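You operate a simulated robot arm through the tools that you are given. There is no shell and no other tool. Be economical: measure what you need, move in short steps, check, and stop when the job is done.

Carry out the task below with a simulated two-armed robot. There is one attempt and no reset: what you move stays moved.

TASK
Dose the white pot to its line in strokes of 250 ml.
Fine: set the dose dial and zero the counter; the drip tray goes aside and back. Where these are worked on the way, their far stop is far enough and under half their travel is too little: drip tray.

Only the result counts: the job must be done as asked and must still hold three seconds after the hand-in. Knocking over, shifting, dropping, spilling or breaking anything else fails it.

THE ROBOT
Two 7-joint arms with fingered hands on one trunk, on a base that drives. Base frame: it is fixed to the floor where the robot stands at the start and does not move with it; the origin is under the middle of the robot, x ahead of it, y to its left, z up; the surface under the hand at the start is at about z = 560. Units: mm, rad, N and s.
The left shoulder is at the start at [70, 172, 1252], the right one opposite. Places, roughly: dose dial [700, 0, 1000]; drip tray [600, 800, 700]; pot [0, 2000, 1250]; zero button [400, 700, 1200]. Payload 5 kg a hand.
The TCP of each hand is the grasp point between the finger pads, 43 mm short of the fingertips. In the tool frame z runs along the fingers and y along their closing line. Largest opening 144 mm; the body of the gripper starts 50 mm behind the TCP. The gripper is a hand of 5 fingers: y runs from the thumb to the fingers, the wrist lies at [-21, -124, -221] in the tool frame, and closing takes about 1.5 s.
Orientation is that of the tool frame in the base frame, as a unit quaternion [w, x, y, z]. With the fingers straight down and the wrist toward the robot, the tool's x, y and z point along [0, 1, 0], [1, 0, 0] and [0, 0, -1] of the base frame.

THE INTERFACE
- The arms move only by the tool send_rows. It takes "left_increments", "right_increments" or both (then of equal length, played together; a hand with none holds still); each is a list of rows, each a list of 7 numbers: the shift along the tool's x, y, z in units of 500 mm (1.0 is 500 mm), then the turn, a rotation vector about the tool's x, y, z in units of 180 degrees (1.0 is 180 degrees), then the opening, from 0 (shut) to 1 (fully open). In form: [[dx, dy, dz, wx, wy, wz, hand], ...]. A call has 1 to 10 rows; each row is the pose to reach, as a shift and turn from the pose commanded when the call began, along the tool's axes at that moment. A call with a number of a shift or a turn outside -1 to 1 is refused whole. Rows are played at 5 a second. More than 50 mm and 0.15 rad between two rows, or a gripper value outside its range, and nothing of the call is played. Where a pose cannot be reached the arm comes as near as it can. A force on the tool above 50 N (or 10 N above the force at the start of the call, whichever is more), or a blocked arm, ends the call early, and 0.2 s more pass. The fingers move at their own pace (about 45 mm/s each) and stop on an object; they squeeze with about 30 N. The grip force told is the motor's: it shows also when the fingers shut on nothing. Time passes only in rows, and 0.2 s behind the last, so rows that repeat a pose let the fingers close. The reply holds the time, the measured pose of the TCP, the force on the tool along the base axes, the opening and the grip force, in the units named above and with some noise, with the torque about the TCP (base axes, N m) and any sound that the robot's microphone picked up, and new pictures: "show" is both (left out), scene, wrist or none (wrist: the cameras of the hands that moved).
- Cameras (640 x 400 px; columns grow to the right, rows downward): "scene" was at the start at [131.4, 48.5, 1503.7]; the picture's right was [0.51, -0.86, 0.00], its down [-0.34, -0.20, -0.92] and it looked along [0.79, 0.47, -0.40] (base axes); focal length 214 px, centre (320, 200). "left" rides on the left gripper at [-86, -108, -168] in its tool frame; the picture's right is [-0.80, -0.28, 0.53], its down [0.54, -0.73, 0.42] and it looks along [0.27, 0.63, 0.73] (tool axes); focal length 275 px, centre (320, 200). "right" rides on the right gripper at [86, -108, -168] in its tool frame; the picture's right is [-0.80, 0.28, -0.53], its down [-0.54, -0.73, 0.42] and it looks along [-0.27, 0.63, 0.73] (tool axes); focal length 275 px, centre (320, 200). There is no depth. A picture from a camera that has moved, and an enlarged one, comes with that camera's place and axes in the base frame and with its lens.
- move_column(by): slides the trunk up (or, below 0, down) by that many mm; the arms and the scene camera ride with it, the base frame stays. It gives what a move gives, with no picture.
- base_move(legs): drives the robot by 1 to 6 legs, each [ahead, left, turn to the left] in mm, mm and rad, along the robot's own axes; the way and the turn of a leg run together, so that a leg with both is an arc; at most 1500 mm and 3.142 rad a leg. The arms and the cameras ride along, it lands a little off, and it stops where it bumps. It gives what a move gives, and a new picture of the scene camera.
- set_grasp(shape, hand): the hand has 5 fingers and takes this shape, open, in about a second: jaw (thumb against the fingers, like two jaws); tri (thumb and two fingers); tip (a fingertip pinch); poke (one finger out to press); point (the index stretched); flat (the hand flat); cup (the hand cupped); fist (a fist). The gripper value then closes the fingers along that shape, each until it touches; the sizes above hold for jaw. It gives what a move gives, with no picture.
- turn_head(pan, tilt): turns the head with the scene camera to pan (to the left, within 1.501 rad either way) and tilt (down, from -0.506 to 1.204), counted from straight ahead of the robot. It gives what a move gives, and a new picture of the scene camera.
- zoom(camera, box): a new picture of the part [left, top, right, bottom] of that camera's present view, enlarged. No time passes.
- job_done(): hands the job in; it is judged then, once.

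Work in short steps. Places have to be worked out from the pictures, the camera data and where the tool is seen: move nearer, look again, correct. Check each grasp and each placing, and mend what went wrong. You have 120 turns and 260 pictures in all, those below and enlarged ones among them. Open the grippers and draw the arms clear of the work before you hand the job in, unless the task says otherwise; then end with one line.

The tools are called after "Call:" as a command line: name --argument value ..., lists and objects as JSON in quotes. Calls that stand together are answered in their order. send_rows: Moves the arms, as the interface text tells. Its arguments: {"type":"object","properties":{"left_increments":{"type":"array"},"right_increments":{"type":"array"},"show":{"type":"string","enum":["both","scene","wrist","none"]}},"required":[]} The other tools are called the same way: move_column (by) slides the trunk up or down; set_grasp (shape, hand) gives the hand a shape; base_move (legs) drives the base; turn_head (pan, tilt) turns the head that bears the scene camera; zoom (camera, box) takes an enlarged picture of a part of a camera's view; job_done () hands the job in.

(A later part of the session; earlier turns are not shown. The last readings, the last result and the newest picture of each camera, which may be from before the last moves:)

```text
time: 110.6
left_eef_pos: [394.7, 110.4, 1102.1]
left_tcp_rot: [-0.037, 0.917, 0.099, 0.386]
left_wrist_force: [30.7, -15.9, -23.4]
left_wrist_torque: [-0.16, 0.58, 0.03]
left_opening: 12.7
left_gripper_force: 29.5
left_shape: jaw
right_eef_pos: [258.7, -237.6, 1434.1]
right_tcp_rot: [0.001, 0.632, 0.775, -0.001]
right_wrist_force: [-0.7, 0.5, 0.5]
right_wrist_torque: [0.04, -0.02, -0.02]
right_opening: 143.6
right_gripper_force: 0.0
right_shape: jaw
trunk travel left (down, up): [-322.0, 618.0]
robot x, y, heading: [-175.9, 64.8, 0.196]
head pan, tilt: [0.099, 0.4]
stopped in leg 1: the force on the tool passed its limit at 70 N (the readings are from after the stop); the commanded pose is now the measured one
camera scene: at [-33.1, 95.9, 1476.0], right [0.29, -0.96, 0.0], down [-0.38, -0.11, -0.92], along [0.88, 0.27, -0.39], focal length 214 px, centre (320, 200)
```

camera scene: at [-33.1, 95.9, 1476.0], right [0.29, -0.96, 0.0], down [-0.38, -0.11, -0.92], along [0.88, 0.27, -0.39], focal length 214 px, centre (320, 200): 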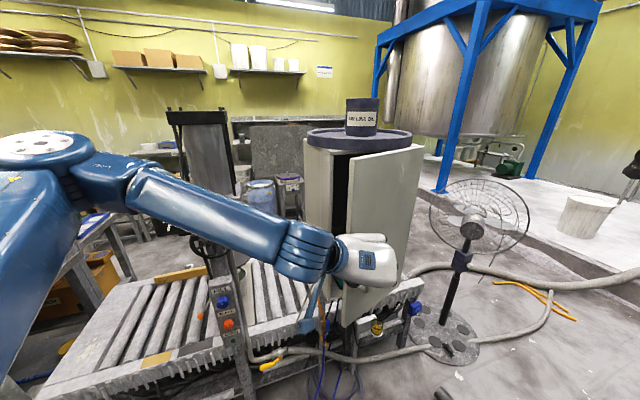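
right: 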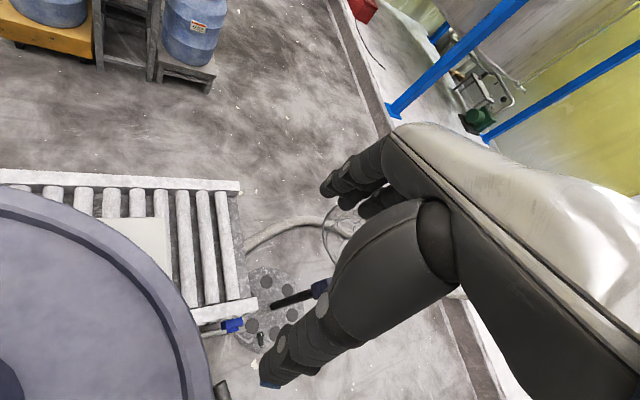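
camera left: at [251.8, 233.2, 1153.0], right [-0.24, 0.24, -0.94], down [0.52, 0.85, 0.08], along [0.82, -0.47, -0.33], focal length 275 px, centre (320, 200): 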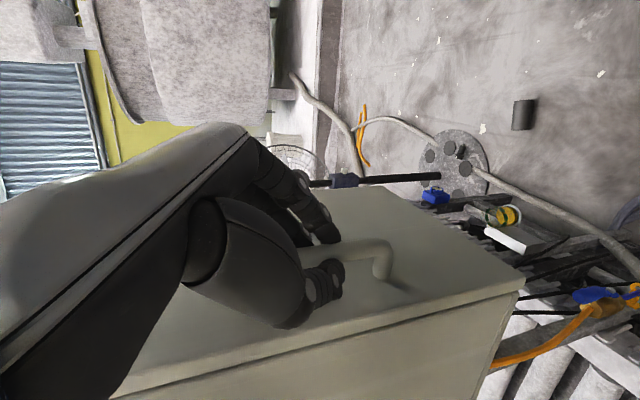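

The door is ~25° open. I release, raise the hand along the bar, and will push the door further from its inner side.

Call:
send_rows --left_increments '[[0, 0, 0, 0, 0, 0, 0.3], [0, 0, 0, 0, 0, 0, 0.5], [0, 0, 0, 0, 0, 0, 0.5], [0, 0, 0, 0, 0, 0, 0.5], [0, 0, 0, 0, 0, 0, 0.5]]' --show "none"

Call:
move_column --by 160

Call:
base_move --legs '[[0, 190, 0], [60, 0, 0]]'

```text
time: 111.8
left_eef_pos: [388.2, 111.2, 1106.2]
left_tcp_rot: [-0.036, 0.915, 0.098, 0.39]
left_wrist_force: [0.0, 0.6, -0.4]
left_wrist_torque: [0.01, 0.03, -0.01]
left_opening: 71.4
left_gripper_force: 0.1
left_shape: jaw
right_eef_pos: [251.5, -236.2, 1436.0]
right_tcp_rot: [0.003, 0.631, 0.776, 0.0]
right_wrist_force: [-0.4, 0.2, 0.1]
right_wrist_torque: [0.0, 0.0, -0.01]
right_opening: 144.0
right_gripper_force: 0.1
right_shape: jaw
trunk travel left (down, up): [-322.0, 618.0]
robot x, y, heading: [-182.4, 61.7, 0.2]
head pan, tilt: [0.099, 0.4]
```

```text
time: 113.6
left_eef_pos: [388.6, 110.7, 1265.5]
left_tcp_rot: [-0.036, 0.915, 0.099, 0.389]
left_wrist_force: [0.6, 0.5, -0.4]
left_wrist_torque: [0.0, 0.01, 0.02]
left_opening: 71.6
left_gripper_force: 0.0
left_shape: jaw
right_eef_pos: [252.4, -236.4, 1595.1]
right_tcp_rot: [0.003, 0.633, 0.774, 0.0]
right_wrist_force: [0.7, 0.2, 0.6]
right_wrist_torque: [0.01, 0.02, 0.0]
right_opening: 143.9
right_gripper_force: 0.1
right_shape: jaw
trunk travel left (down, up): [-482.0, 458.0]
robot x, y, heading: [-177.0, 54.7, 0.204]
head pan, tilt: [0.099, 0.4]
```

```text
time: 115.8
left_eef_pos: [400.4, 303.2, 1270.0]
left_tcp_rot: [-0.036, 0.914, 0.097, 0.392]
left_wrist_force: [-2.5, -1.6, 0.6]
left_wrist_torque: [0.1, -0.06, 0.05]
left_opening: 71.6
left_gripper_force: 0.1
left_shape: jaw
right_eef_pos: [261.9, -44.0, 1598.0]
right_tcp_rot: [0.005, 0.632, 0.775, 0.003]
right_wrist_force: [-1.6, -1.1, 0.1]
right_wrist_torque: [0.08, -0.2, -0.03]
right_opening: 144.2
right_gripper_force: 0.0
right_shape: jaw
trunk travel left (down, up): [-482.0, 458.0]
robot x, y, heading: [-162.0, 254.7, 0.194]
head pan, tilt: [0.099, 0.4]
camera scene: at [-29.6, 289.6, 1637.9], right [0.29, -0.96, 0.0], down [-0.37, -0.11, -0.92], along [0.88, 0.27, -0.38], focal length 214 px, centre (320, 200)
```

scene: 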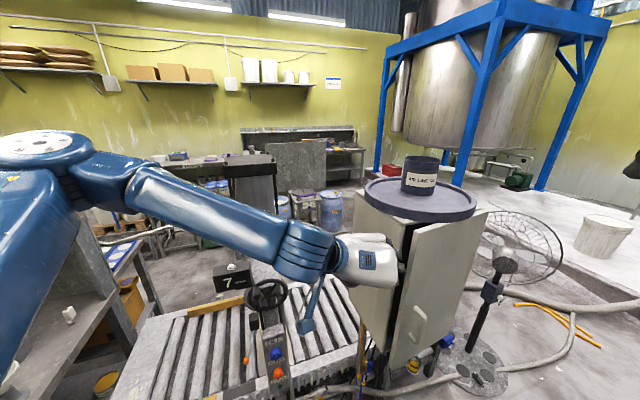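

Call:
send_rows --left_increments '[[0, 0, 0, 0, 0, 0, 0], [0, 0, 0, 0, 0, 0, 0], [0, 0, 0, 0, 0, 0, 0], [0, 0, 0, 0, 0, 0, 0]]' --show "none"

Call:
move_column --by -90

Call:
base_move --legs '[[0, -150, 0]]'

```text
time: 116.8
left_eef_pos: [410.1, 308.2, 1264.3]
left_tcp_rot: [-0.035, 0.915, 0.098, 0.389]
left_wrist_force: [0.1, 0.9, 0.5]
left_wrist_torque: [-0.02, 0.05, 0.02]
left_opening: 0.0
left_gripper_force: 0.8
left_shape: jaw
right_eef_pos: [273.4, -39.0, 1594.7]
right_tcp_rot: [0.003, 0.632, 0.775, -0.002]
right_wrist_force: [0.5, 0.2, -0.3]
right_wrist_torque: [0.0, 0.05, -0.01]
right_opening: 143.8
right_gripper_force: 0.0
right_shape: jaw
trunk travel left (down, up): [-482.0, 458.0]
robot x, y, heading: [-160.0, 257.3, 0.197]
head pan, tilt: [0.099, 0.4]
```

```text
time: 118.0
left_eef_pos: [407.8, 307.9, 1176.5]
left_tcp_rot: [-0.035, 0.916, 0.097, 0.388]
left_wrist_force: [0.0, 0.3, -0.2]
left_wrist_torque: [-0.02, -0.03, -0.03]
left_opening: 0.0
left_gripper_force: 30.2
left_shape: jaw
right_eef_pos: [271.3, -39.7, 1506.4]
right_tcp_rot: [0.003, 0.632, 0.775, 0.0]
right_wrist_force: [-1.0, 1.0, -0.2]
right_wrist_torque: [-0.02, -0.04, -0.02]
right_opening: 144.2
right_gripper_force: 0.1
right_shape: jaw
trunk travel left (down, up): [-392.0, 548.0]
robot x, y, heading: [-158.4, 257.0, 0.196]
head pan, tilt: [0.099, 0.4]
```

```text
time: 119.1
left_eef_pos: [421.8, 239.7, 1174.4]
left_tcp_rot: [-0.038, 0.916, 0.102, 0.387]
left_wrist_force: [-13.1, 18.2, -3.7]
left_wrist_torque: [-0.71, -0.48, -0.01]
left_opening: 0.0
left_gripper_force: 30.0
left_shape: jaw
right_eef_pos: [290.2, -110.9, 1504.5]
right_tcp_rot: [0.003, 0.631, 0.775, -0.001]
right_wrist_force: [0.2, -1.5, -0.6]
right_wrist_torque: [0.09, 0.08, 0.02]
right_opening: 143.6
right_gripper_force: 0.0
right_shape: jaw
trunk travel left (down, up): [-392.0, 548.0]
robot x, y, heading: [-144.1, 182.9, 0.206]
head pan, tilt: [0.099, 0.4]
stopped in leg 1: the force on the tool passed its limit at 106 N (the readings are from after the stop); the commanded pose is now the measured one
camera scene: at [-3.3, 222.4, 1546.4], right [0.3, -0.96, 0.0], down [-0.37, -0.12, -0.92], along [0.88, 0.27, -0.39], focal length 214 px, centre (320, 200)
```

scene: 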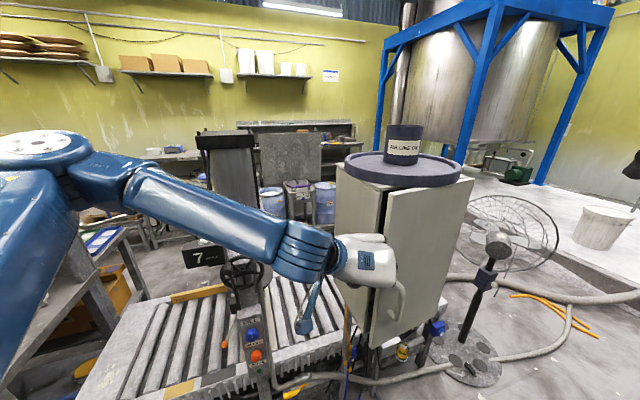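

Call:
base_move --legs '[[0, 25, 0]]'

Call:
zoom --camera "left" --box '[0, 0, 640, 400]'

Call:
zoom --camera "scene" --box '[300, 160, 460, 320]'

```text
time: 119.9
left_eef_pos: [416.7, 254.7, 1175.8]
left_tcp_rot: [-0.039, 0.915, 0.098, 0.39]
left_wrist_force: [-0.2, -1.0, -0.4]
left_wrist_torque: [0.12, 0.01, 0.11]
left_opening: 0.3
left_gripper_force: 29.7
left_shape: jaw
right_eef_pos: [283.1, -97.1, 1505.4]
right_tcp_rot: [0.001, 0.633, 0.774, 0.002]
right_wrist_force: [-0.2, -1.3, -0.1]
right_wrist_torque: [0.19, -0.01, 0.02]
right_opening: 143.9
right_gripper_force: 0.0
right_shape: jaw
trunk travel left (down, up): [-392.0, 548.0]
robot x, y, heading: [-149.5, 207.6, 0.199]
head pan, tilt: [0.099, 0.4]
camera scene: at [-9.9, 237.4, 1546.8], right [0.29, -0.96, 0.0], down [-0.37, -0.11, -0.92], along [0.88, 0.27, -0.39], focal length 214 px, centre (320, 200)
```

scene: 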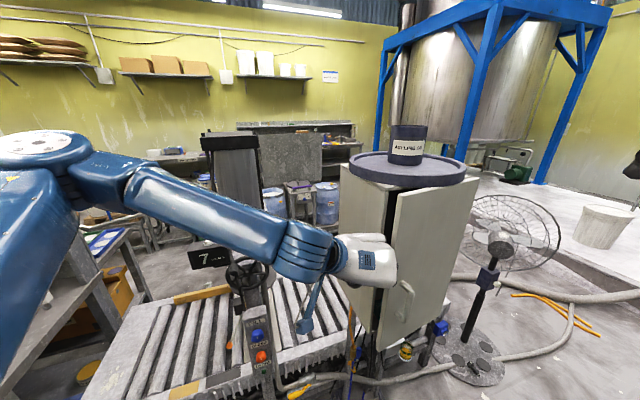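

```text
1.00 times, centred on (320, 200) of left (not enlarged: the box is as wide or as high as the picture)
camera zoom: at [218.9, 323.1, 1230.5], right [-0.22, 0.24, -0.95], down [0.51, 0.85, 0.09], along [0.83, -0.47, -0.31], focal length 275 px, centre (320, 200)
```

zoom: 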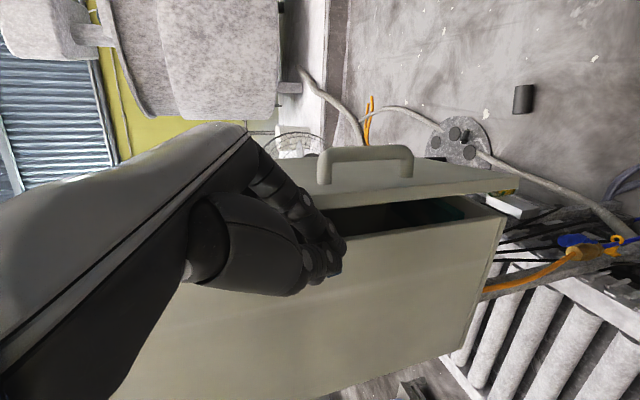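

```text
2.50 times, centred on (380, 240) of scene
camera zoom: at [-9.9, 237.4, 1546.8], right [0.29, -0.96, 0.0], down [-0.37, -0.11, -0.92], along [0.88, 0.27, -0.39], focal length 536 px, centre (170, 100)
```

zoom: 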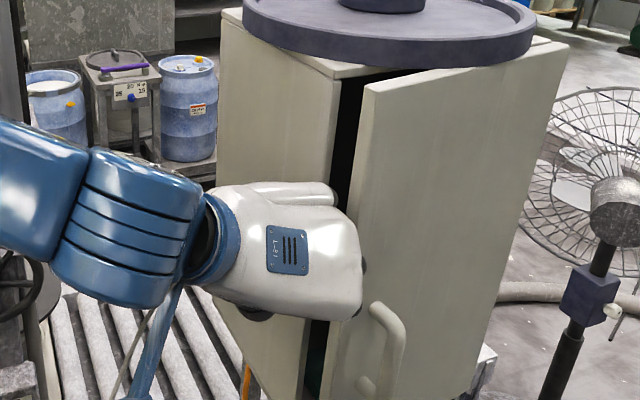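

The gap is too narrow for the closed hand. I try the "point" shape to insert one finger, and see how it lies.

Call:
set_grasp --hand "left" --shape "point"

Call:
zoom --camera "left" --box '[0, 0, 640, 400]'

```text
time: 120.8
left_eef_pos: [414.7, 262.3, 1176.4]
left_tcp_rot: [-0.036, 0.915, 0.099, 0.389]
left_wrist_force: [-16.8, 17.3, 2.8]
left_wrist_torque: [0.42, 0.56, -0.51]
left_opening: 136.5
left_gripper_force: 0.1
left_shape: point
right_eef_pos: [279.8, -86.7, 1507.1]
right_tcp_rot: [0.003, 0.632, 0.775, -0.001]
right_wrist_force: [0.7, 0.2, 1.1]
right_wrist_torque: [0.0, 0.01, 0.04]
right_opening: 143.7
right_gripper_force: 0.0
right_shape: jaw
trunk travel left (down, up): [-392.0, 548.0]
robot x, y, heading: [-150.9, 208.0, 0.198]
head pan, tilt: [0.099, 0.4]
```

```text
1.00 times, centred on (320, 200) of left (not enlarged: the box is as wide or as high as the picture)
camera zoom: at [216.6, 332.1, 1230.0], right [-0.22, 0.23, -0.95], down [0.51, 0.85, 0.09], along [0.83, -0.47, -0.31], focal length 275 px, centre (320, 200)
```

zoom: 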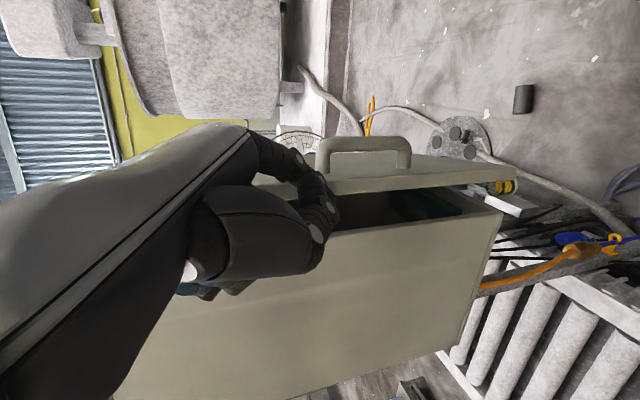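

The door turned out to be only ~12° open (the grip slid off the bar). I raise the hand and check the "poke" shape, to hook one finger behind the door's top edge.

Call:
base_move --legs '[[-30, 80, 0]]'

Call:
set_grasp --hand "left" --shape "poke"

Call:
send_rows --left_increments '[[0, 0, 0, 0, 0, 0, 1], [0, 0, 0, 0, 0, 0, 1]]' --show "both"

```text
time: 121.9
left_eef_pos: [374.5, 326.2, 1175.7]
left_tcp_rot: [-0.037, 0.915, 0.097, 0.389]
left_wrist_force: [0.1, -0.9, 1.0]
left_wrist_torque: [0.05, 0.0, 0.03]
left_opening: 136.0
left_gripper_force: 0.0
left_shape: point
right_eef_pos: [239.7, -22.9, 1503.8]
right_tcp_rot: [0.001, 0.634, 0.774, 0.001]
right_wrist_force: [0.2, -0.1, -0.2]
right_wrist_torque: [0.07, 0.01, 0.01]
right_opening: 143.8
right_gripper_force: 0.0
right_shape: jaw
trunk travel left (down, up): [-392.0, 548.0]
robot x, y, heading: [-194.5, 274.5, 0.195]
head pan, tilt: [0.099, 0.4]
camera scene: at [-52.1, 311.6, 1546.4], right [0.29, -0.96, 0.0], down [-0.37, -0.11, -0.92], along [0.88, 0.27, -0.39], focal length 214 px, centre (320, 200)
```

scene: 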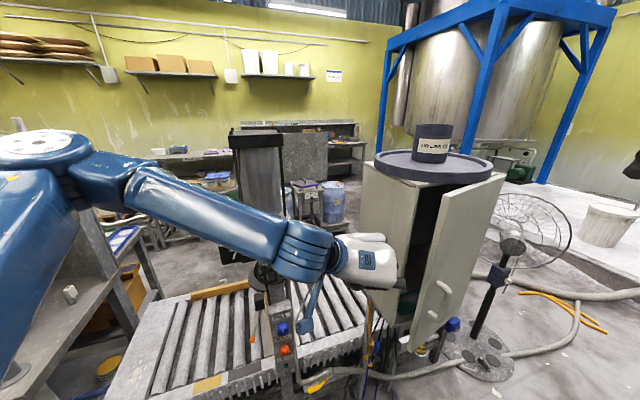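

```text
time: 122.8
left_eef_pos: [372.3, 329.3, 1176.6]
left_tcp_rot: [-0.036, 0.915, 0.098, 0.389]
left_wrist_force: [1.0, -0.5, -0.2]
left_wrist_torque: [0.0, 0.02, 0.0]
left_opening: 0.0
left_gripper_force: 0.0
left_shape: poke
right_eef_pos: [237.3, -18.5, 1505.3]
right_tcp_rot: [0.003, 0.633, 0.775, -0.001]
right_wrist_force: [-0.3, -0.2, -0.3]
right_wrist_torque: [0.0, 0.04, -0.03]
right_opening: 143.7
right_gripper_force: 0.1
right_shape: jaw
trunk travel left (down, up): [-392.0, 548.0]
robot x, y, heading: [-195.3, 278.6, 0.194]
head pan, tilt: [0.099, 0.4]
```

```text
time: 123.4
left_eef_pos: [372.2, 329.3, 1176.8]
left_tcp_rot: [-0.036, 0.915, 0.098, 0.39]
left_wrist_force: [-0.2, -1.4, 0.9]
left_wrist_torque: [-0.01, 0.01, 0.03]
left_opening: 0.0
left_gripper_force: 0.1
left_shape: poke
right_eef_pos: [238.2, -19.0, 1505.7]
right_tcp_rot: [0.001, 0.634, 0.774, 0.0]
right_wrist_force: [0.3, 0.7, 0.3]
right_wrist_torque: [0.02, 0.01, 0.0]
right_opening: 143.9
right_gripper_force: 0.0
right_shape: jaw
trunk travel left (down, up): [-392.0, 548.0]
robot x, y, heading: [-191.7, 277.6, 0.196]
head pan, tilt: [0.099, 0.4]
camera scene: at [-54.0, 315.4, 1546.6], right [0.29, -0.96, 0.0], down [-0.37, -0.11, -0.92], along [0.88, 0.27, -0.39], focal length 214 px, centre (320, 200)
camera left: at [174.8, 399.0, 1229.8], right [-0.22, 0.23, -0.95], down [0.52, 0.85, 0.09], along [0.83, -0.47, -0.31], focal length 275 px, centre (320, 200)
```

scene: 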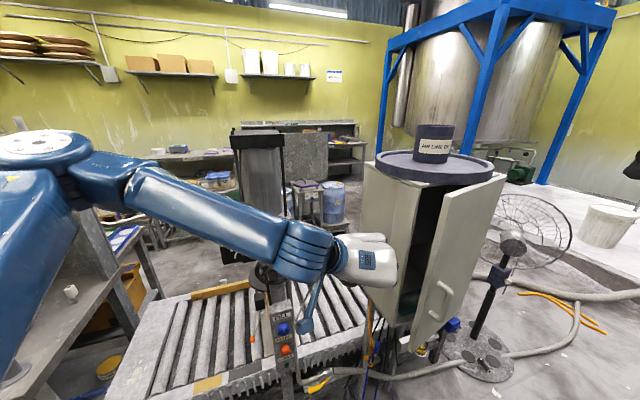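
left: 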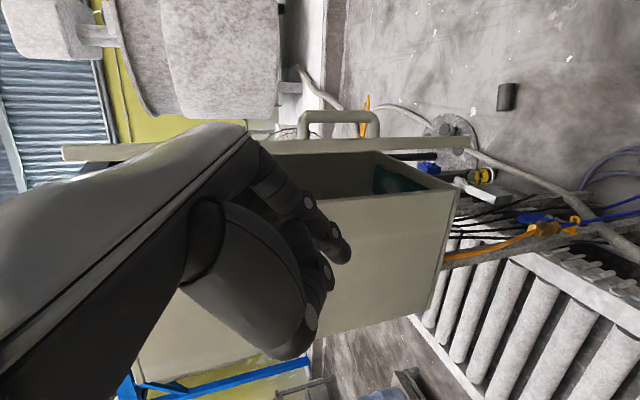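

The extended finger swung the door to about 45°. Now I push it further from inside: forward a little and right.

Call:
base_move --legs '[[25, 0, 0], [0, -170, 0]]'

Call:
zoom --camera "left" --box '[0, 0, 640, 400]'

```text
time: 125.0
left_eef_pos: [418.2, 235.5, 1173.8]
left_tcp_rot: [-0.038, 0.916, 0.099, 0.386]
left_wrist_force: [1.0, 1.0, 0.6]
left_wrist_torque: [-0.04, 0.01, -0.05]
left_opening: 0.0
left_gripper_force: 0.1
left_shape: poke
right_eef_pos: [285.6, -115.2, 1504.9]
right_tcp_rot: [0.003, 0.633, 0.774, -0.001]
right_wrist_force: [1.1, -0.3, -1.0]
right_wrist_torque: [-0.01, 0.09, 0.02]
right_opening: 144.1
right_gripper_force: 0.0
right_shape: jaw
trunk travel left (down, up): [-392.0, 548.0]
robot x, y, heading: [-149.8, 178.5, 0.195]
head pan, tilt: [0.099, 0.4]
stopped in leg 2: the force on the tool passed its limit at 76 N (the readings are from after the stop); the commanded pose is now the measured one
camera scene: at [-6.3, 218.7, 1546.3], right [0.29, -0.96, 0.0], down [-0.37, -0.12, -0.92], along [0.88, 0.27, -0.39], focal length 214 px, centre (320, 200)
```

scene: 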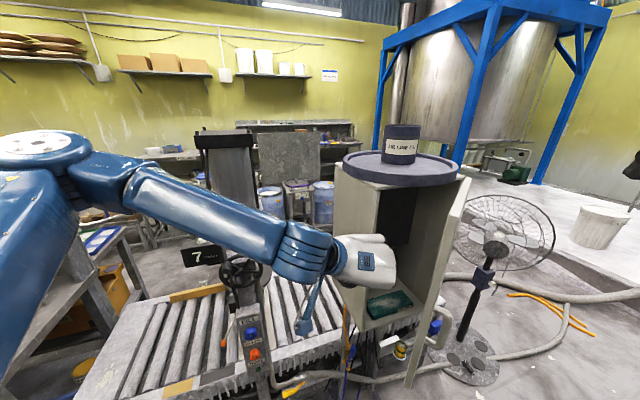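

```text
1.00 times, centred on (320, 200) of left (not enlarged: the box is as wide or as high as the picture)
camera zoom: at [220.2, 303.3, 1228.1], right [-0.23, 0.23, -0.94], down [0.51, 0.85, 0.09], along [0.83, -0.46, -0.32], focal length 275 px, centre (320, 200)
```

zoom: 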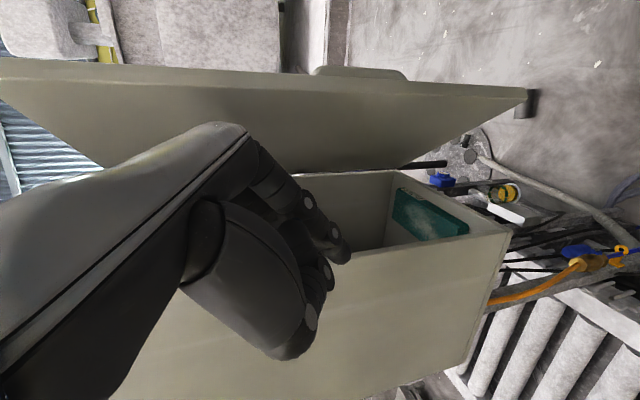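

The door is now well open. I look inside.

Call:
zoom --camera "scene" --box '[330, 170, 490, 390]'

Call:
base_move --legs '[[-60, 90, 0]]'

```text
1.82 times, centred on (410, 280) of scene
camera zoom: at [-6.3, 218.7, 1546.3], right [0.29, -0.96, 0.0], down [-0.37, -0.12, -0.92], along [0.88, 0.27, -0.39], focal length 390 px, centre (156, 54)
```

zoom: 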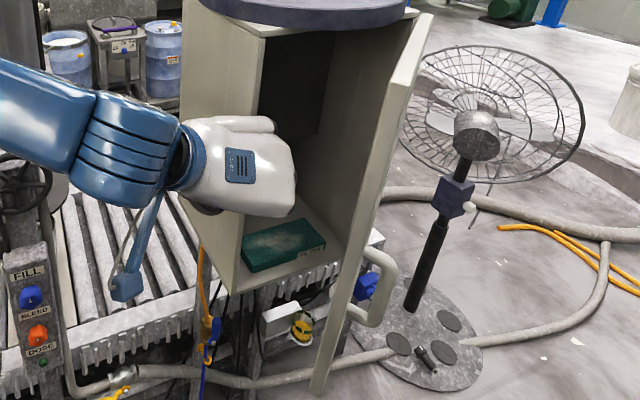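

```text
time: 126.2
left_eef_pos: [341.7, 307.1, 1174.2]
left_tcp_rot: [-0.039, 0.916, 0.099, 0.386]
left_wrist_force: [-0.1, 1.2, 0.0]
left_wrist_torque: [0.0, 0.0, 0.0]
left_opening: 0.0
left_gripper_force: 0.0
left_shape: poke
right_eef_pos: [208.4, -44.9, 1505.2]
right_tcp_rot: [0.001, 0.633, 0.774, -0.001]
right_wrist_force: [-0.1, -0.6, -0.5]
right_wrist_torque: [0.0, -0.05, 0.01]
right_opening: 143.8
right_gripper_force: 0.1
right_shape: jaw
trunk travel left (down, up): [-392.0, 548.0]
robot x, y, heading: [-223.2, 255.8, 0.194]
head pan, tilt: [0.099, 0.4]
camera scene: at [-83.6, 290.9, 1546.4], right [0.29, -0.96, 0.0], down [-0.37, -0.11, -0.92], along [0.88, 0.27, -0.39], focal length 214 px, centre (320, 200)
```

scene: 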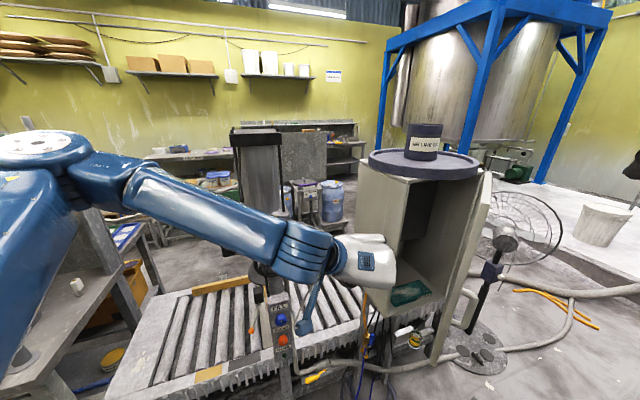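

I bring the left hand back to a neutral pose so I can stand in front of the cabinet (first half).

Call:
send_rows --left_increments '[[-0.01, -0.06, -0.04, 0.0165, -0.0165, -0.0388, 0], [-0.021, -0.121, -0.08, 0.0329, -0.033, -0.0777, 0], [-0.031, -0.181, -0.12, 0.0494, -0.0495, -0.1165, 0], [-0.041, -0.242, -0.16, 0.0659, -0.066, -0.1553, 0], [-0.052, -0.302, -0.2, 0.0823, -0.0825, -0.1942, 0], [-0.062, -0.363, -0.24, 0.0988, -0.099, -0.233, 0]]' --show "none"

Call:
send_rows --left_increments '[[0, 0, 0, 0.0165, -0.0165, -0.0388, 0], [0, 0, 0, 0.0329, -0.033, -0.0777, 0], [0, 0, 0, 0.0494, -0.0495, -0.1165, 0], [0, 0, 0, 0.0659, -0.066, -0.1553, 0], [0, 0, 0, 0.0823, -0.0825, -0.1942, 0], [0, 0, 0, 0.0988, -0.099, -0.233, 0], [0, 0, 0, 0.0988, -0.099, -0.233, 0]]' --show "none"

```text
time: 127.6
left_eef_pos: [263.2, 458.2, 1275.6]
left_tcp_rot: [-0.021, 0.852, 0.479, 0.211]
left_wrist_force: [-0.1, -0.2, 0.3]
left_wrist_torque: [-0.06, -0.01, -0.02]
left_opening: 0.0
left_gripper_force: 0.1
left_shape: poke
left hand out of reach, approached as far as the arm can: row 2, 3, 4, 5, 6
right_eef_pos: [205.3, -41.9, 1507.1]
right_tcp_rot: [0.003, 0.634, 0.773, -0.002]
right_wrist_force: [-0.4, 0.4, 0.1]
right_wrist_torque: [-0.06, -0.05, 0.01]
right_opening: 143.8
right_gripper_force: 0.1
right_shape: jaw
trunk travel left (down, up): [-392.0, 548.0]
robot x, y, heading: [-227.1, 253.5, 0.194]
head pan, tilt: [0.099, 0.4]
```

```text
time: 129.2
left_eef_pos: [266.3, 455.3, 1275.4]
left_tcp_rot: [0.001, 0.634, 0.774, 0.0]
left_wrist_force: [0.2, -0.4, -0.3]
left_wrist_torque: [-0.01, -0.02, 0.01]
left_opening: 0.1
left_gripper_force: 0.0
left_shape: poke
right_eef_pos: [207.1, -43.4, 1505.2]
right_tcp_rot: [0.002, 0.634, 0.774, -0.001]
right_wrist_force: [-0.1, -0.4, 0.8]
right_wrist_torque: [-0.01, -0.01, 0.03]
right_opening: 144.0
right_gripper_force: 0.1
right_shape: jaw
trunk travel left (down, up): [-392.0, 548.0]
robot x, y, heading: [-226.1, 255.4, 0.199]
head pan, tilt: [0.099, 0.4]
```

Call:
base_move --legs '[[18, -294, 0.25]]'

Call:
move_column --by -200

Call:
turn_head --pan -0.05 --tilt 0.4

Call:
zoom --camera "scene" --box '[240, 90, 440, 310]'

```text
time: 131.2
left_eef_pos: [311.7, 297.7, 1274.7]
left_tcp_rot: [0.001, 0.534, 0.845, 0.0]
left_wrist_force: [0.5, 0.6, -0.1]
left_wrist_torque: [-0.01, 0.0, -0.01]
left_opening: 0.1
left_gripper_force: 0.0
left_shape: poke
right_eef_pos: [374.7, -200.8, 1506.1]
right_tcp_rot: [0.003, 0.532, 0.847, -0.001]
right_wrist_force: [-0.6, 0.7, 0.2]
right_wrist_torque: [-0.01, -0.03, 0.01]
right_opening: 143.9
right_gripper_force: 0.1
right_shape: jaw
trunk travel left (down, up): [-392.0, 548.0]
robot x, y, heading: [-115.3, -23.2, 0.445]
head pan, tilt: [0.099, 0.4]
camera scene: at [10.4, 51.6, 1546.6], right [0.52, -0.86, 0.0], down [-0.33, -0.2, -0.92], along [0.79, 0.48, -0.39], focal length 214 px, centre (320, 200)
```

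scene: 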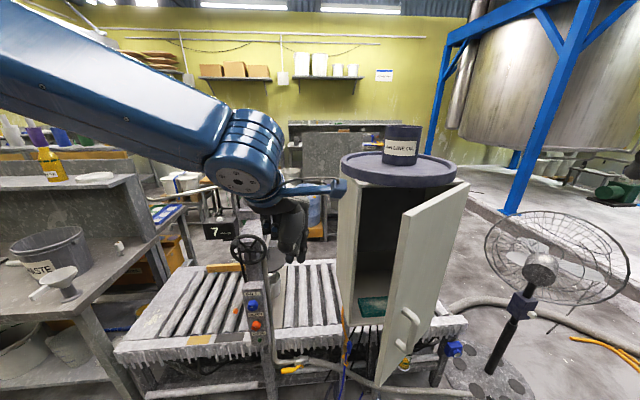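

```text
time: 133.4
left_eef_pos: [310.8, 295.0, 1076.5]
left_tcp_rot: [0.001, 0.534, 0.846, 0.001]
left_wrist_force: [-0.7, -0.1, 0.4]
left_wrist_torque: [0.02, -0.01, 0.0]
left_opening: 0.1
left_gripper_force: 0.0
left_shape: poke
right_eef_pos: [376.5, -202.8, 1306.1]
right_tcp_rot: [0.002, 0.533, 0.846, -0.001]
right_wrist_force: [0.8, -0.3, -0.2]
right_wrist_torque: [0.0, -0.01, 0.01]
right_opening: 144.0
right_gripper_force: 0.0
right_shape: jaw
trunk travel left (down, up): [-192.0, 748.0]
robot x, y, heading: [-119.8, -18.4, 0.446]
head pan, tilt: [0.099, 0.4]
```

```text
time: 134.1
left_eef_pos: [311.9, 295.9, 1076.1]
left_tcp_rot: [0.002, 0.534, 0.846, 0.001]
left_wrist_force: [-0.1, 0.1, -1.1]
left_wrist_torque: [-0.02, 0.0, 0.01]
left_opening: 0.2
left_gripper_force: 0.1
left_shape: poke
right_eef_pos: [375.9, -203.3, 1304.7]
right_tcp_rot: [0.002, 0.532, 0.846, -0.001]
right_wrist_force: [-0.3, -0.4, -0.6]
right_wrist_torque: [-0.02, -0.01, 0.0]
right_opening: 144.0
right_gripper_force: 0.1
right_shape: jaw
trunk travel left (down, up): [-192.0, 748.0]
robot x, y, heading: [-115.4, -21.6, 0.441]
head pan, tilt: [-0.051, 0.4]
camera scene: at [17.6, 37.8, 1346.6], right [0.38, -0.92, 0.0], down [-0.36, -0.15, -0.92], along [0.85, 0.35, -0.39], focal length 214 px, centre (320, 200)
```

scene: 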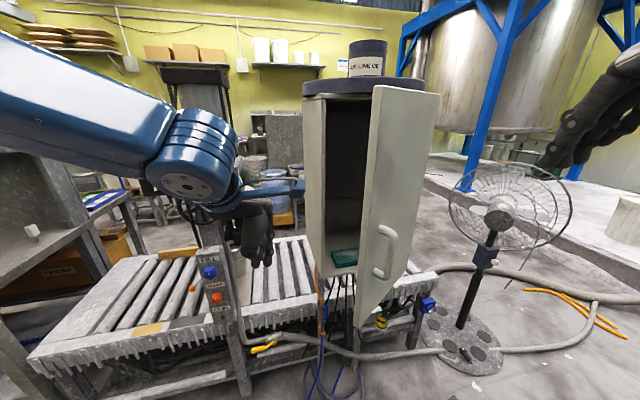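

```text
1.82 times, centred on (340, 200) of scene
camera zoom: at [17.6, 37.8, 1346.6], right [0.38, -0.92, 0.0], down [-0.36, -0.15, -0.92], along [0.85, 0.35, -0.39], focal length 390 px, centre (284, 200)
```

zoom: 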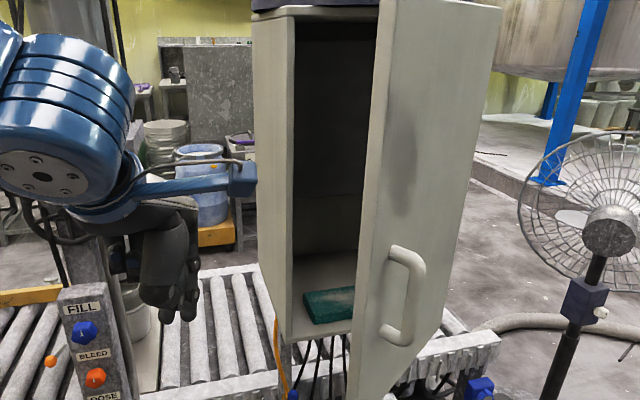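

Door is ~50° open. With the left finger (pointing down) I sweep right along the inside of the door to open it fully.

Call:
send_rows --left_increments '[[-0.08, 0.01, 0, 0, 0, 0, 0], [-0.16, 0.01, 0, 0, 0, 0, 0], [-0.24, 0, 0, 0, 0, 0, 0], [-0.32, -0.01, 0, 0, 0, 0, 0], [-0.41, -0.04, 0, 0, 0, 0, 0], [-0.5, -0.07, 0, 0, 0, 0, 0], [-0.59, -0.1, 0, 0, 0, 0, 0]]' --show "scene"

```text
time: 135.7
left_eef_pos: [316.9, 221.2, 1091.8]
left_tcp_rot: [0.001, 0.534, 0.846, 0.001]
left_wrist_force: [-1.1, -0.6, 0.3]
left_wrist_torque: [0.05, -0.07, -0.02]
left_opening: 0.0
left_gripper_force: 0.0
left_shape: poke
left hand out of reach, approached as far as the arm can: row 2, 3, 4, 5, 6, 7
right_eef_pos: [373.5, -202.9, 1306.2]
right_tcp_rot: [0.004, 0.533, 0.846, 0.0]
right_wrist_force: [-0.8, -0.8, 0.3]
right_wrist_torque: [0.02, -0.09, -0.02]
right_opening: 143.6
right_gripper_force: 0.1
right_shape: jaw
trunk travel left (down, up): [-192.0, 748.0]
robot x, y, heading: [-118.7, -18.0, 0.449]
head pan, tilt: [-0.051, 0.4]
camera scene: at [15.7, 36.8, 1346.9], right [0.38, -0.92, 0.0], down [-0.36, -0.15, -0.92], along [0.85, 0.35, -0.39], focal length 214 px, centre (320, 200)
```

scene: 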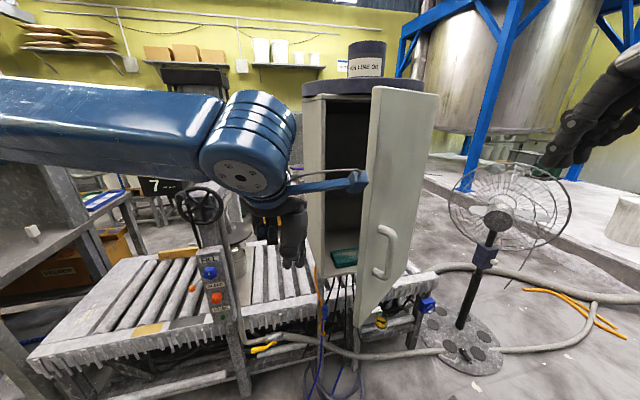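

Call:
base_move --legs '[[10, -240, 0]]'

Call:
zoom --camera "scene" --box '[220, 80, 420, 300]'

```text
time: 137.1
left_eef_pos: [376.9, 98.4, 1092.4]
left_tcp_rot: [-0.003, 0.533, 0.846, 0.003]
left_wrist_force: [-17.2, 3.3, -10.0]
left_wrist_torque: [-0.06, -1.9, -0.64]
left_opening: 0.0
left_gripper_force: 0.0
left_shape: poke
right_eef_pos: [439.5, -327.0, 1306.3]
right_tcp_rot: [0.003, 0.531, 0.847, -0.001]
right_wrist_force: [0.1, -2.0, 0.1]
right_wrist_torque: [0.11, -0.09, -0.01]
right_opening: 144.1
right_gripper_force: 0.1
right_shape: jaw
trunk travel left (down, up): [-192.0, 748.0]
robot x, y, heading: [-51.5, -147.3, 0.449]
head pan, tilt: [-0.051, 0.4]
stopped in leg 1: the force on the tool passed its limit at 120 N (the readings are from after the stop); the commanded pose is now the measured one
camera scene: at [80.5, -87.5, 1346.8], right [0.39, -0.92, 0.0], down [-0.36, -0.15, -0.92], along [0.85, 0.36, -0.39], focal length 214 px, centre (320, 200)
```

scene: 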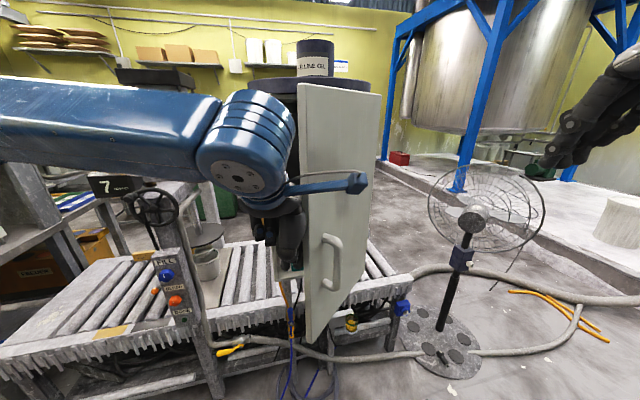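

```text
1.82 times, centred on (320, 190) of scene
camera zoom: at [80.5, -87.5, 1346.8], right [0.39, -0.92, 0.0], down [-0.36, -0.15, -0.92], along [0.85, 0.36, -0.39], focal length 390 px, centre (320, 218)
```

zoom: 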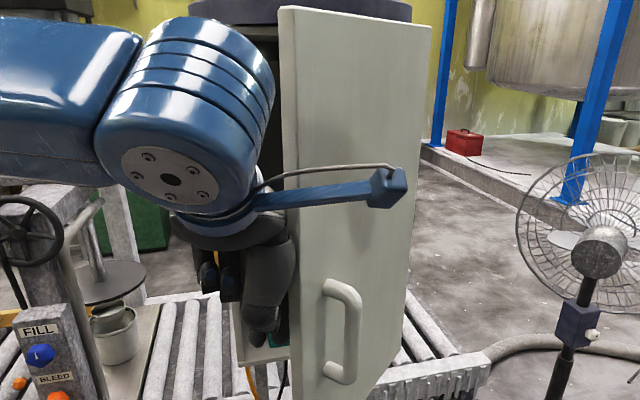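

The hand's camera bracket catches the door edge. I back off left, raise so the hand is above the door top with only fingers reaching below it, and sweep again.

Call:
base_move --legs '[[0, 70, 0]]'

Call:
move_column --by 262

Call:
turn_head --pan 0.1 --tilt 0.6

```text
time: 138.1
left_eef_pos: [350.5, 162.1, 1092.2]
left_tcp_rot: [-0.001, 0.533, 0.846, 0.002]
left_wrist_force: [-0.6, 0.5, -0.7]
left_wrist_torque: [0.0, -0.05, -0.03]
left_opening: 0.0
left_gripper_force: 0.1
left_shape: poke
right_eef_pos: [412.0, -261.5, 1305.7]
right_tcp_rot: [0.002, 0.531, 0.847, -0.002]
right_wrist_force: [0.0, 0.3, 0.7]
right_wrist_torque: [-0.05, -0.03, -0.02]
right_opening: 143.9
right_gripper_force: 0.0
right_shape: jaw
trunk travel left (down, up): [-192.0, 748.0]
robot x, y, heading: [-81.1, -78.4, 0.446]
head pan, tilt: [-0.051, 0.4]
camera scene: at [53.0, -22.8, 1346.6], right [0.39, -0.92, 0.0], down [-0.36, -0.15, -0.92], along [0.85, 0.35, -0.39], focal length 214 px, centre (320, 200)
```

scene: 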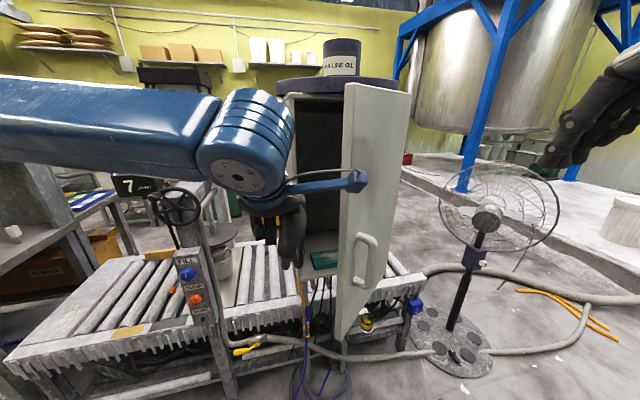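

```text
time: 140.8
left_eef_pos: [350.9, 160.9, 1354.9]
left_tcp_rot: [-0.002, 0.533, 0.846, 0.001]
left_wrist_force: [-0.4, -0.2, -0.5]
left_wrist_torque: [-0.01, -0.01, 0.01]
left_opening: 0.2
left_gripper_force: 0.0
left_shape: poke
right_eef_pos: [412.1, -261.8, 1567.2]
right_tcp_rot: [0.001, 0.531, 0.847, -0.002]
right_wrist_force: [-0.2, 0.5, 0.7]
right_wrist_torque: [0.03, 0.01, 0.0]
right_opening: 143.9
right_gripper_force: 0.0
right_shape: jaw
trunk travel left (down, up): [-454.0, 486.0]
robot x, y, heading: [-81.2, -80.6, 0.453]
head pan, tilt: [-0.051, 0.4]
```

```text
time: 141.5
left_eef_pos: [350.6, 161.7, 1354.6]
left_tcp_rot: [-0.001, 0.532, 0.847, 0.001]
left_wrist_force: [0.6, 0.1, 0.6]
left_wrist_torque: [-0.01, 0.02, 0.02]
left_opening: 0.0
left_gripper_force: 0.1
left_shape: poke
right_eef_pos: [412.0, -262.7, 1567.6]
right_tcp_rot: [0.003, 0.531, 0.848, -0.001]
right_wrist_force: [0.5, 0.9, -0.3]
right_wrist_torque: [0.01, 0.01, 0.0]
right_opening: 144.0
right_gripper_force: 0.1
right_shape: jaw
trunk travel left (down, up): [-454.0, 486.0]
robot x, y, heading: [-82.4, -85.0, 0.446]
head pan, tilt: [0.099, 0.6]
camera scene: at [43.5, -13.1, 1590.4], right [0.52, -0.86, 0.0], down [-0.48, -0.29, -0.83], along [0.71, 0.43, -0.56], focal length 214 px, centre (320, 200)
```

scene: 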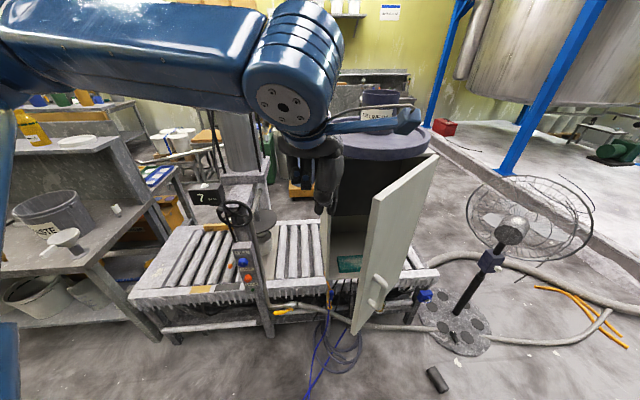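

Call:
base_move --legs '[[17, -91, 0], [-45, -161, 0]]'

```text
time: 143.7
left_eef_pos: [433.2, -76.0, 1354.8]
left_tcp_rot: [0.0, 0.532, 0.846, 0.002]
left_wrist_force: [-0.6, 0.2, -0.8]
left_wrist_torque: [-0.08, -0.01, -0.02]
left_opening: 0.0
left_gripper_force: 0.1
left_shape: poke
right_eef_pos: [495.4, -497.1, 1567.8]
right_tcp_rot: [0.004, 0.532, 0.847, -0.003]
right_wrist_force: [0.0, 0.5, 0.2]
right_wrist_torque: [-0.1, -0.03, -0.02]
right_opening: 144.1
right_gripper_force: 0.1
right_shape: jaw
trunk travel left (down, up): [-454.0, 486.0]
robot x, y, heading: [6.5, -323.4, 0.449]
head pan, tilt: [0.099, 0.6]
camera scene: at [126.2, -249.4, 1590.3], right [0.52, -0.85, 0.0], down [-0.48, -0.3, -0.82], along [0.71, 0.43, -0.57], focal length 214 px, centre (320, 200)
```

scene: 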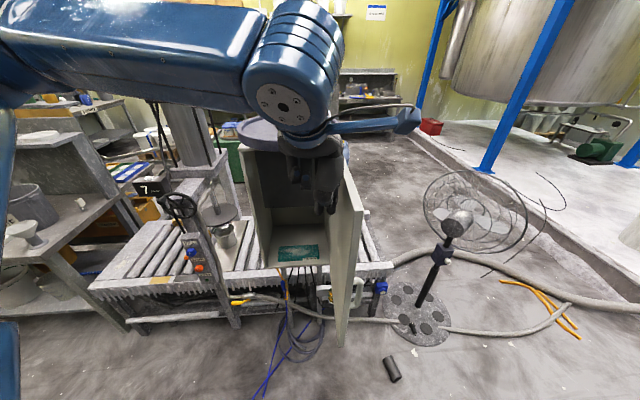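

The door is fully out of the way. I lift, move left clear, and look into the cabinet from the front.

Call:
move_column --by 80

Call:
base_move --legs '[[-40, 60, 0], [0, 120, 0]]'

Call:
move_column --by -330

Call:
turn_head --pan 0.0 --tilt 0.3

Call:
zoom --camera "scene" --box '[200, 90, 440, 310]'

```text
time: 144.8
left_eef_pos: [434.3, -77.7, 1435.2]
left_tcp_rot: [-0.001, 0.532, 0.847, 0.002]
left_wrist_force: [0.8, -0.6, 0.0]
left_wrist_torque: [-0.01, -0.02, 0.01]
left_opening: 0.0
left_gripper_force: 0.1
left_shape: poke
right_eef_pos: [496.5, -501.4, 1646.5]
right_tcp_rot: [0.003, 0.531, 0.847, -0.003]
right_wrist_force: [-0.4, 0.7, 0.7]
right_wrist_torque: [0.03, -0.01, 0.01]
right_opening: 143.9
right_gripper_force: 0.1
right_shape: jaw
trunk travel left (down, up): [-534.0, 406.0]
robot x, y, heading: [4.3, -321.0, 0.451]
head pan, tilt: [0.099, 0.6]
```

```text
time: 146.7
left_eef_pos: [321.7, 60.7, 1436.3]
left_tcp_rot: [-0.002, 0.534, 0.845, 0.003]
left_wrist_force: [-0.7, -0.9, 0.5]
left_wrist_torque: [0.11, -0.03, 0.01]
left_opening: 0.1
left_gripper_force: 0.0
left_shape: poke
right_eef_pos: [381.7, -363.5, 1646.7]
right_tcp_rot: [0.001, 0.532, 0.847, 0.0]
right_wrist_force: [-1.1, -0.4, 0.7]
right_wrist_torque: [0.12, -0.04, 0.0]
right_opening: 143.7
right_gripper_force: 0.0
right_shape: jaw
trunk travel left (down, up): [-534.0, 406.0]
robot x, y, heading: [-108.5, -178.3, 0.444]
head pan, tilt: [0.099, 0.6]
camera scene: at [13.4, -114.3, 1670.6], right [0.52, -0.86, 0.0], down [-0.48, -0.29, -0.83], along [0.71, 0.43, -0.56], focal length 214 px, centre (320, 200)
```

scene: 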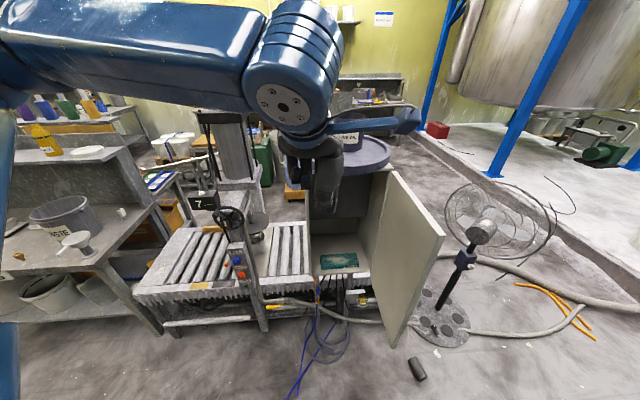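

```text
time: 150.0
left_eef_pos: [321.4, 64.5, 1105.3]
left_tcp_rot: [-0.001, 0.534, 0.845, 0.001]
left_wrist_force: [0.7, -0.4, 0.6]
left_wrist_torque: [-0.02, 0.0, 0.01]
left_opening: 0.0
left_gripper_force: 0.0
left_shape: poke
right_eef_pos: [382.0, -358.9, 1317.6]
right_tcp_rot: [0.003, 0.533, 0.846, -0.002]
right_wrist_force: [0.1, -0.4, 0.3]
right_wrist_torque: [0.0, 0.01, -0.01]
right_opening: 144.0
right_gripper_force: 0.2
right_shape: jaw
trunk travel left (down, up): [-204.0, 736.0]
robot x, y, heading: [-110.2, -176.8, 0.447]
head pan, tilt: [0.099, 0.6]
```

```text
time: 150.8
left_eef_pos: [319.8, 63.7, 1105.3]
left_tcp_rot: [-0.001, 0.533, 0.846, 0.001]
left_wrist_force: [0.1, 0.0, -0.6]
left_wrist_torque: [-0.03, -0.01, 0.0]
left_opening: 0.1
left_gripper_force: 0.1
left_shape: poke
right_eef_pos: [382.0, -358.5, 1317.2]
right_tcp_rot: [0.002, 0.533, 0.846, -0.002]
right_wrist_force: [0.2, -0.1, -0.6]
right_wrist_torque: [-0.01, 0.04, 0.02]
right_opening: 144.0
right_gripper_force: 0.0
right_shape: jaw
trunk travel left (down, up): [-204.0, 736.0]
robot x, y, heading: [-107.5, -180.1, 0.449]
head pan, tilt: [0.0, 0.3]
camera scene: at [22.3, -114.6, 1367.8], right [0.43, -0.9, 0.0], down [-0.27, -0.13, -0.95], along [0.86, 0.41, -0.3], focal length 214 px, centre (320, 200)
```

scene: 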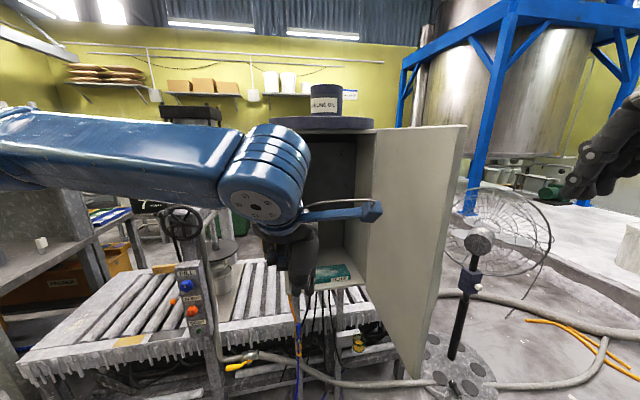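

```text
1.82 times, centred on (320, 200) of scene
camera zoom: at [22.3, -114.6, 1367.8], right [0.43, -0.9, 0.0], down [-0.27, -0.13, -0.95], along [0.86, 0.41, -0.3], focal length 390 px, centre (320, 200)
```

zoom: 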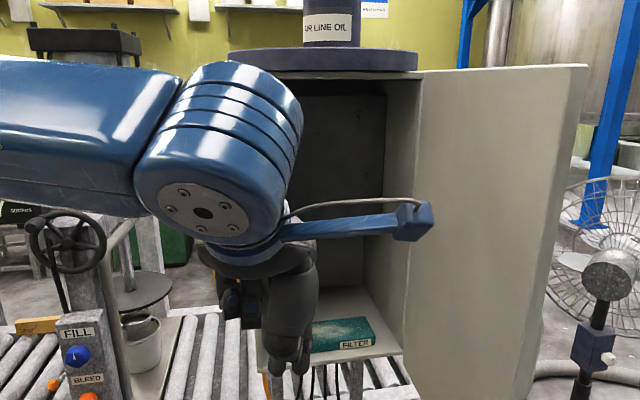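

No dial inside, only a FILTER box. By position the dial may be on the cabinet's right side. I raise above the door and go round to see that side.

Call:
move_column --by 390

Call:
base_move --legs '[[0, -430, 0], [100, 0, 0.3]]'

Call:
turn_head --pan 0.2 --tilt 0.7

```text
time: 154.5
left_eef_pos: [321.5, 64.7, 1494.6]
left_tcp_rot: [0.0, 0.534, 0.846, 0.001]
left_wrist_force: [0.1, 0.7, -0.3]
left_wrist_torque: [0.02, 0.02, 0.0]
left_opening: 0.1
left_gripper_force: 0.0
left_shape: poke
right_eef_pos: [382.7, -358.5, 1707.1]
right_tcp_rot: [0.002, 0.533, 0.846, -0.002]
right_wrist_force: [-0.7, 0.7, 0.5]
right_wrist_torque: [0.01, 0.0, 0.01]
right_opening: 144.0
right_gripper_force: 0.0
right_shape: jaw
trunk travel left (down, up): [-594.0, 346.0]
robot x, y, heading: [-108.2, -181.3, 0.445]
head pan, tilt: [0.0, 0.3]
```

```text
time: 158.1
left_eef_pos: [496.3, -154.7, 1496.7]
left_tcp_rot: [-0.002, 0.399, 0.917, 0.003]
left_wrist_force: [-1.0, -0.4, 1.1]
left_wrist_torque: [0.06, -0.01, 0.03]
left_opening: 0.0
left_gripper_force: 0.2
left_shape: poke
right_eef_pos: [680.2, -542.4, 1706.2]
right_tcp_rot: [0.003, 0.398, 0.917, 0.0]
right_wrist_force: [-0.4, -0.4, -0.4]
right_wrist_torque: [0.07, 0.02, -0.01]
right_opening: 143.7
right_gripper_force: 0.0
right_shape: jaw
trunk travel left (down, up): [-594.0, 346.0]
robot x, y, heading: [157.3, -509.6, 0.748]
head pan, tilt: [0.0, 0.3]
camera scene: at [265.2, -416.6, 1758.2], right [0.68, -0.73, 0.0], down [-0.22, -0.2, -0.96], along [0.7, 0.65, -0.29], focal length 214 px, centre (320, 200)
```

scene: 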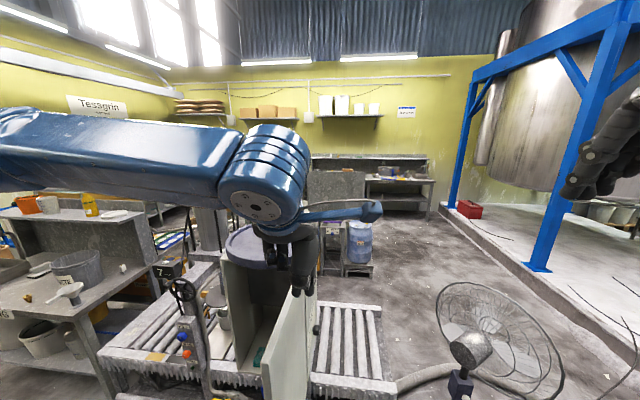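

```text
time: 159.0
left_eef_pos: [497.3, -150.3, 1494.5]
left_tcp_rot: [-0.001, 0.4, 0.917, 0.002]
left_wrist_force: [-0.4, 0.1, -0.9]
left_wrist_torque: [-0.04, -0.03, -0.01]
left_opening: 0.0
left_gripper_force: 0.1
left_shape: poke
right_eef_pos: [682.0, -535.7, 1706.3]
right_tcp_rot: [0.002, 0.398, 0.917, -0.001]
right_wrist_force: [0.5, -0.1, 0.3]
right_wrist_torque: [-0.07, 0.04, 0.0]
right_opening: 143.8
right_gripper_force: 0.1
right_shape: jaw
trunk travel left (down, up): [-594.0, 346.0]
robot x, y, heading: [160.4, -510.9, 0.745]
head pan, tilt: [0.201, 0.7]
camera scene: at [246.7, -405.0, 1721.7], right [0.81, -0.58, 0.0], down [-0.38, -0.52, -0.76], along [0.45, 0.62, -0.64], focal length 214 px, centre (320, 200)
```

scene: 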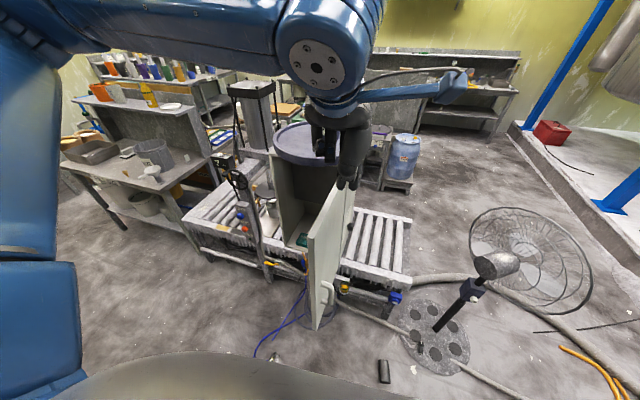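

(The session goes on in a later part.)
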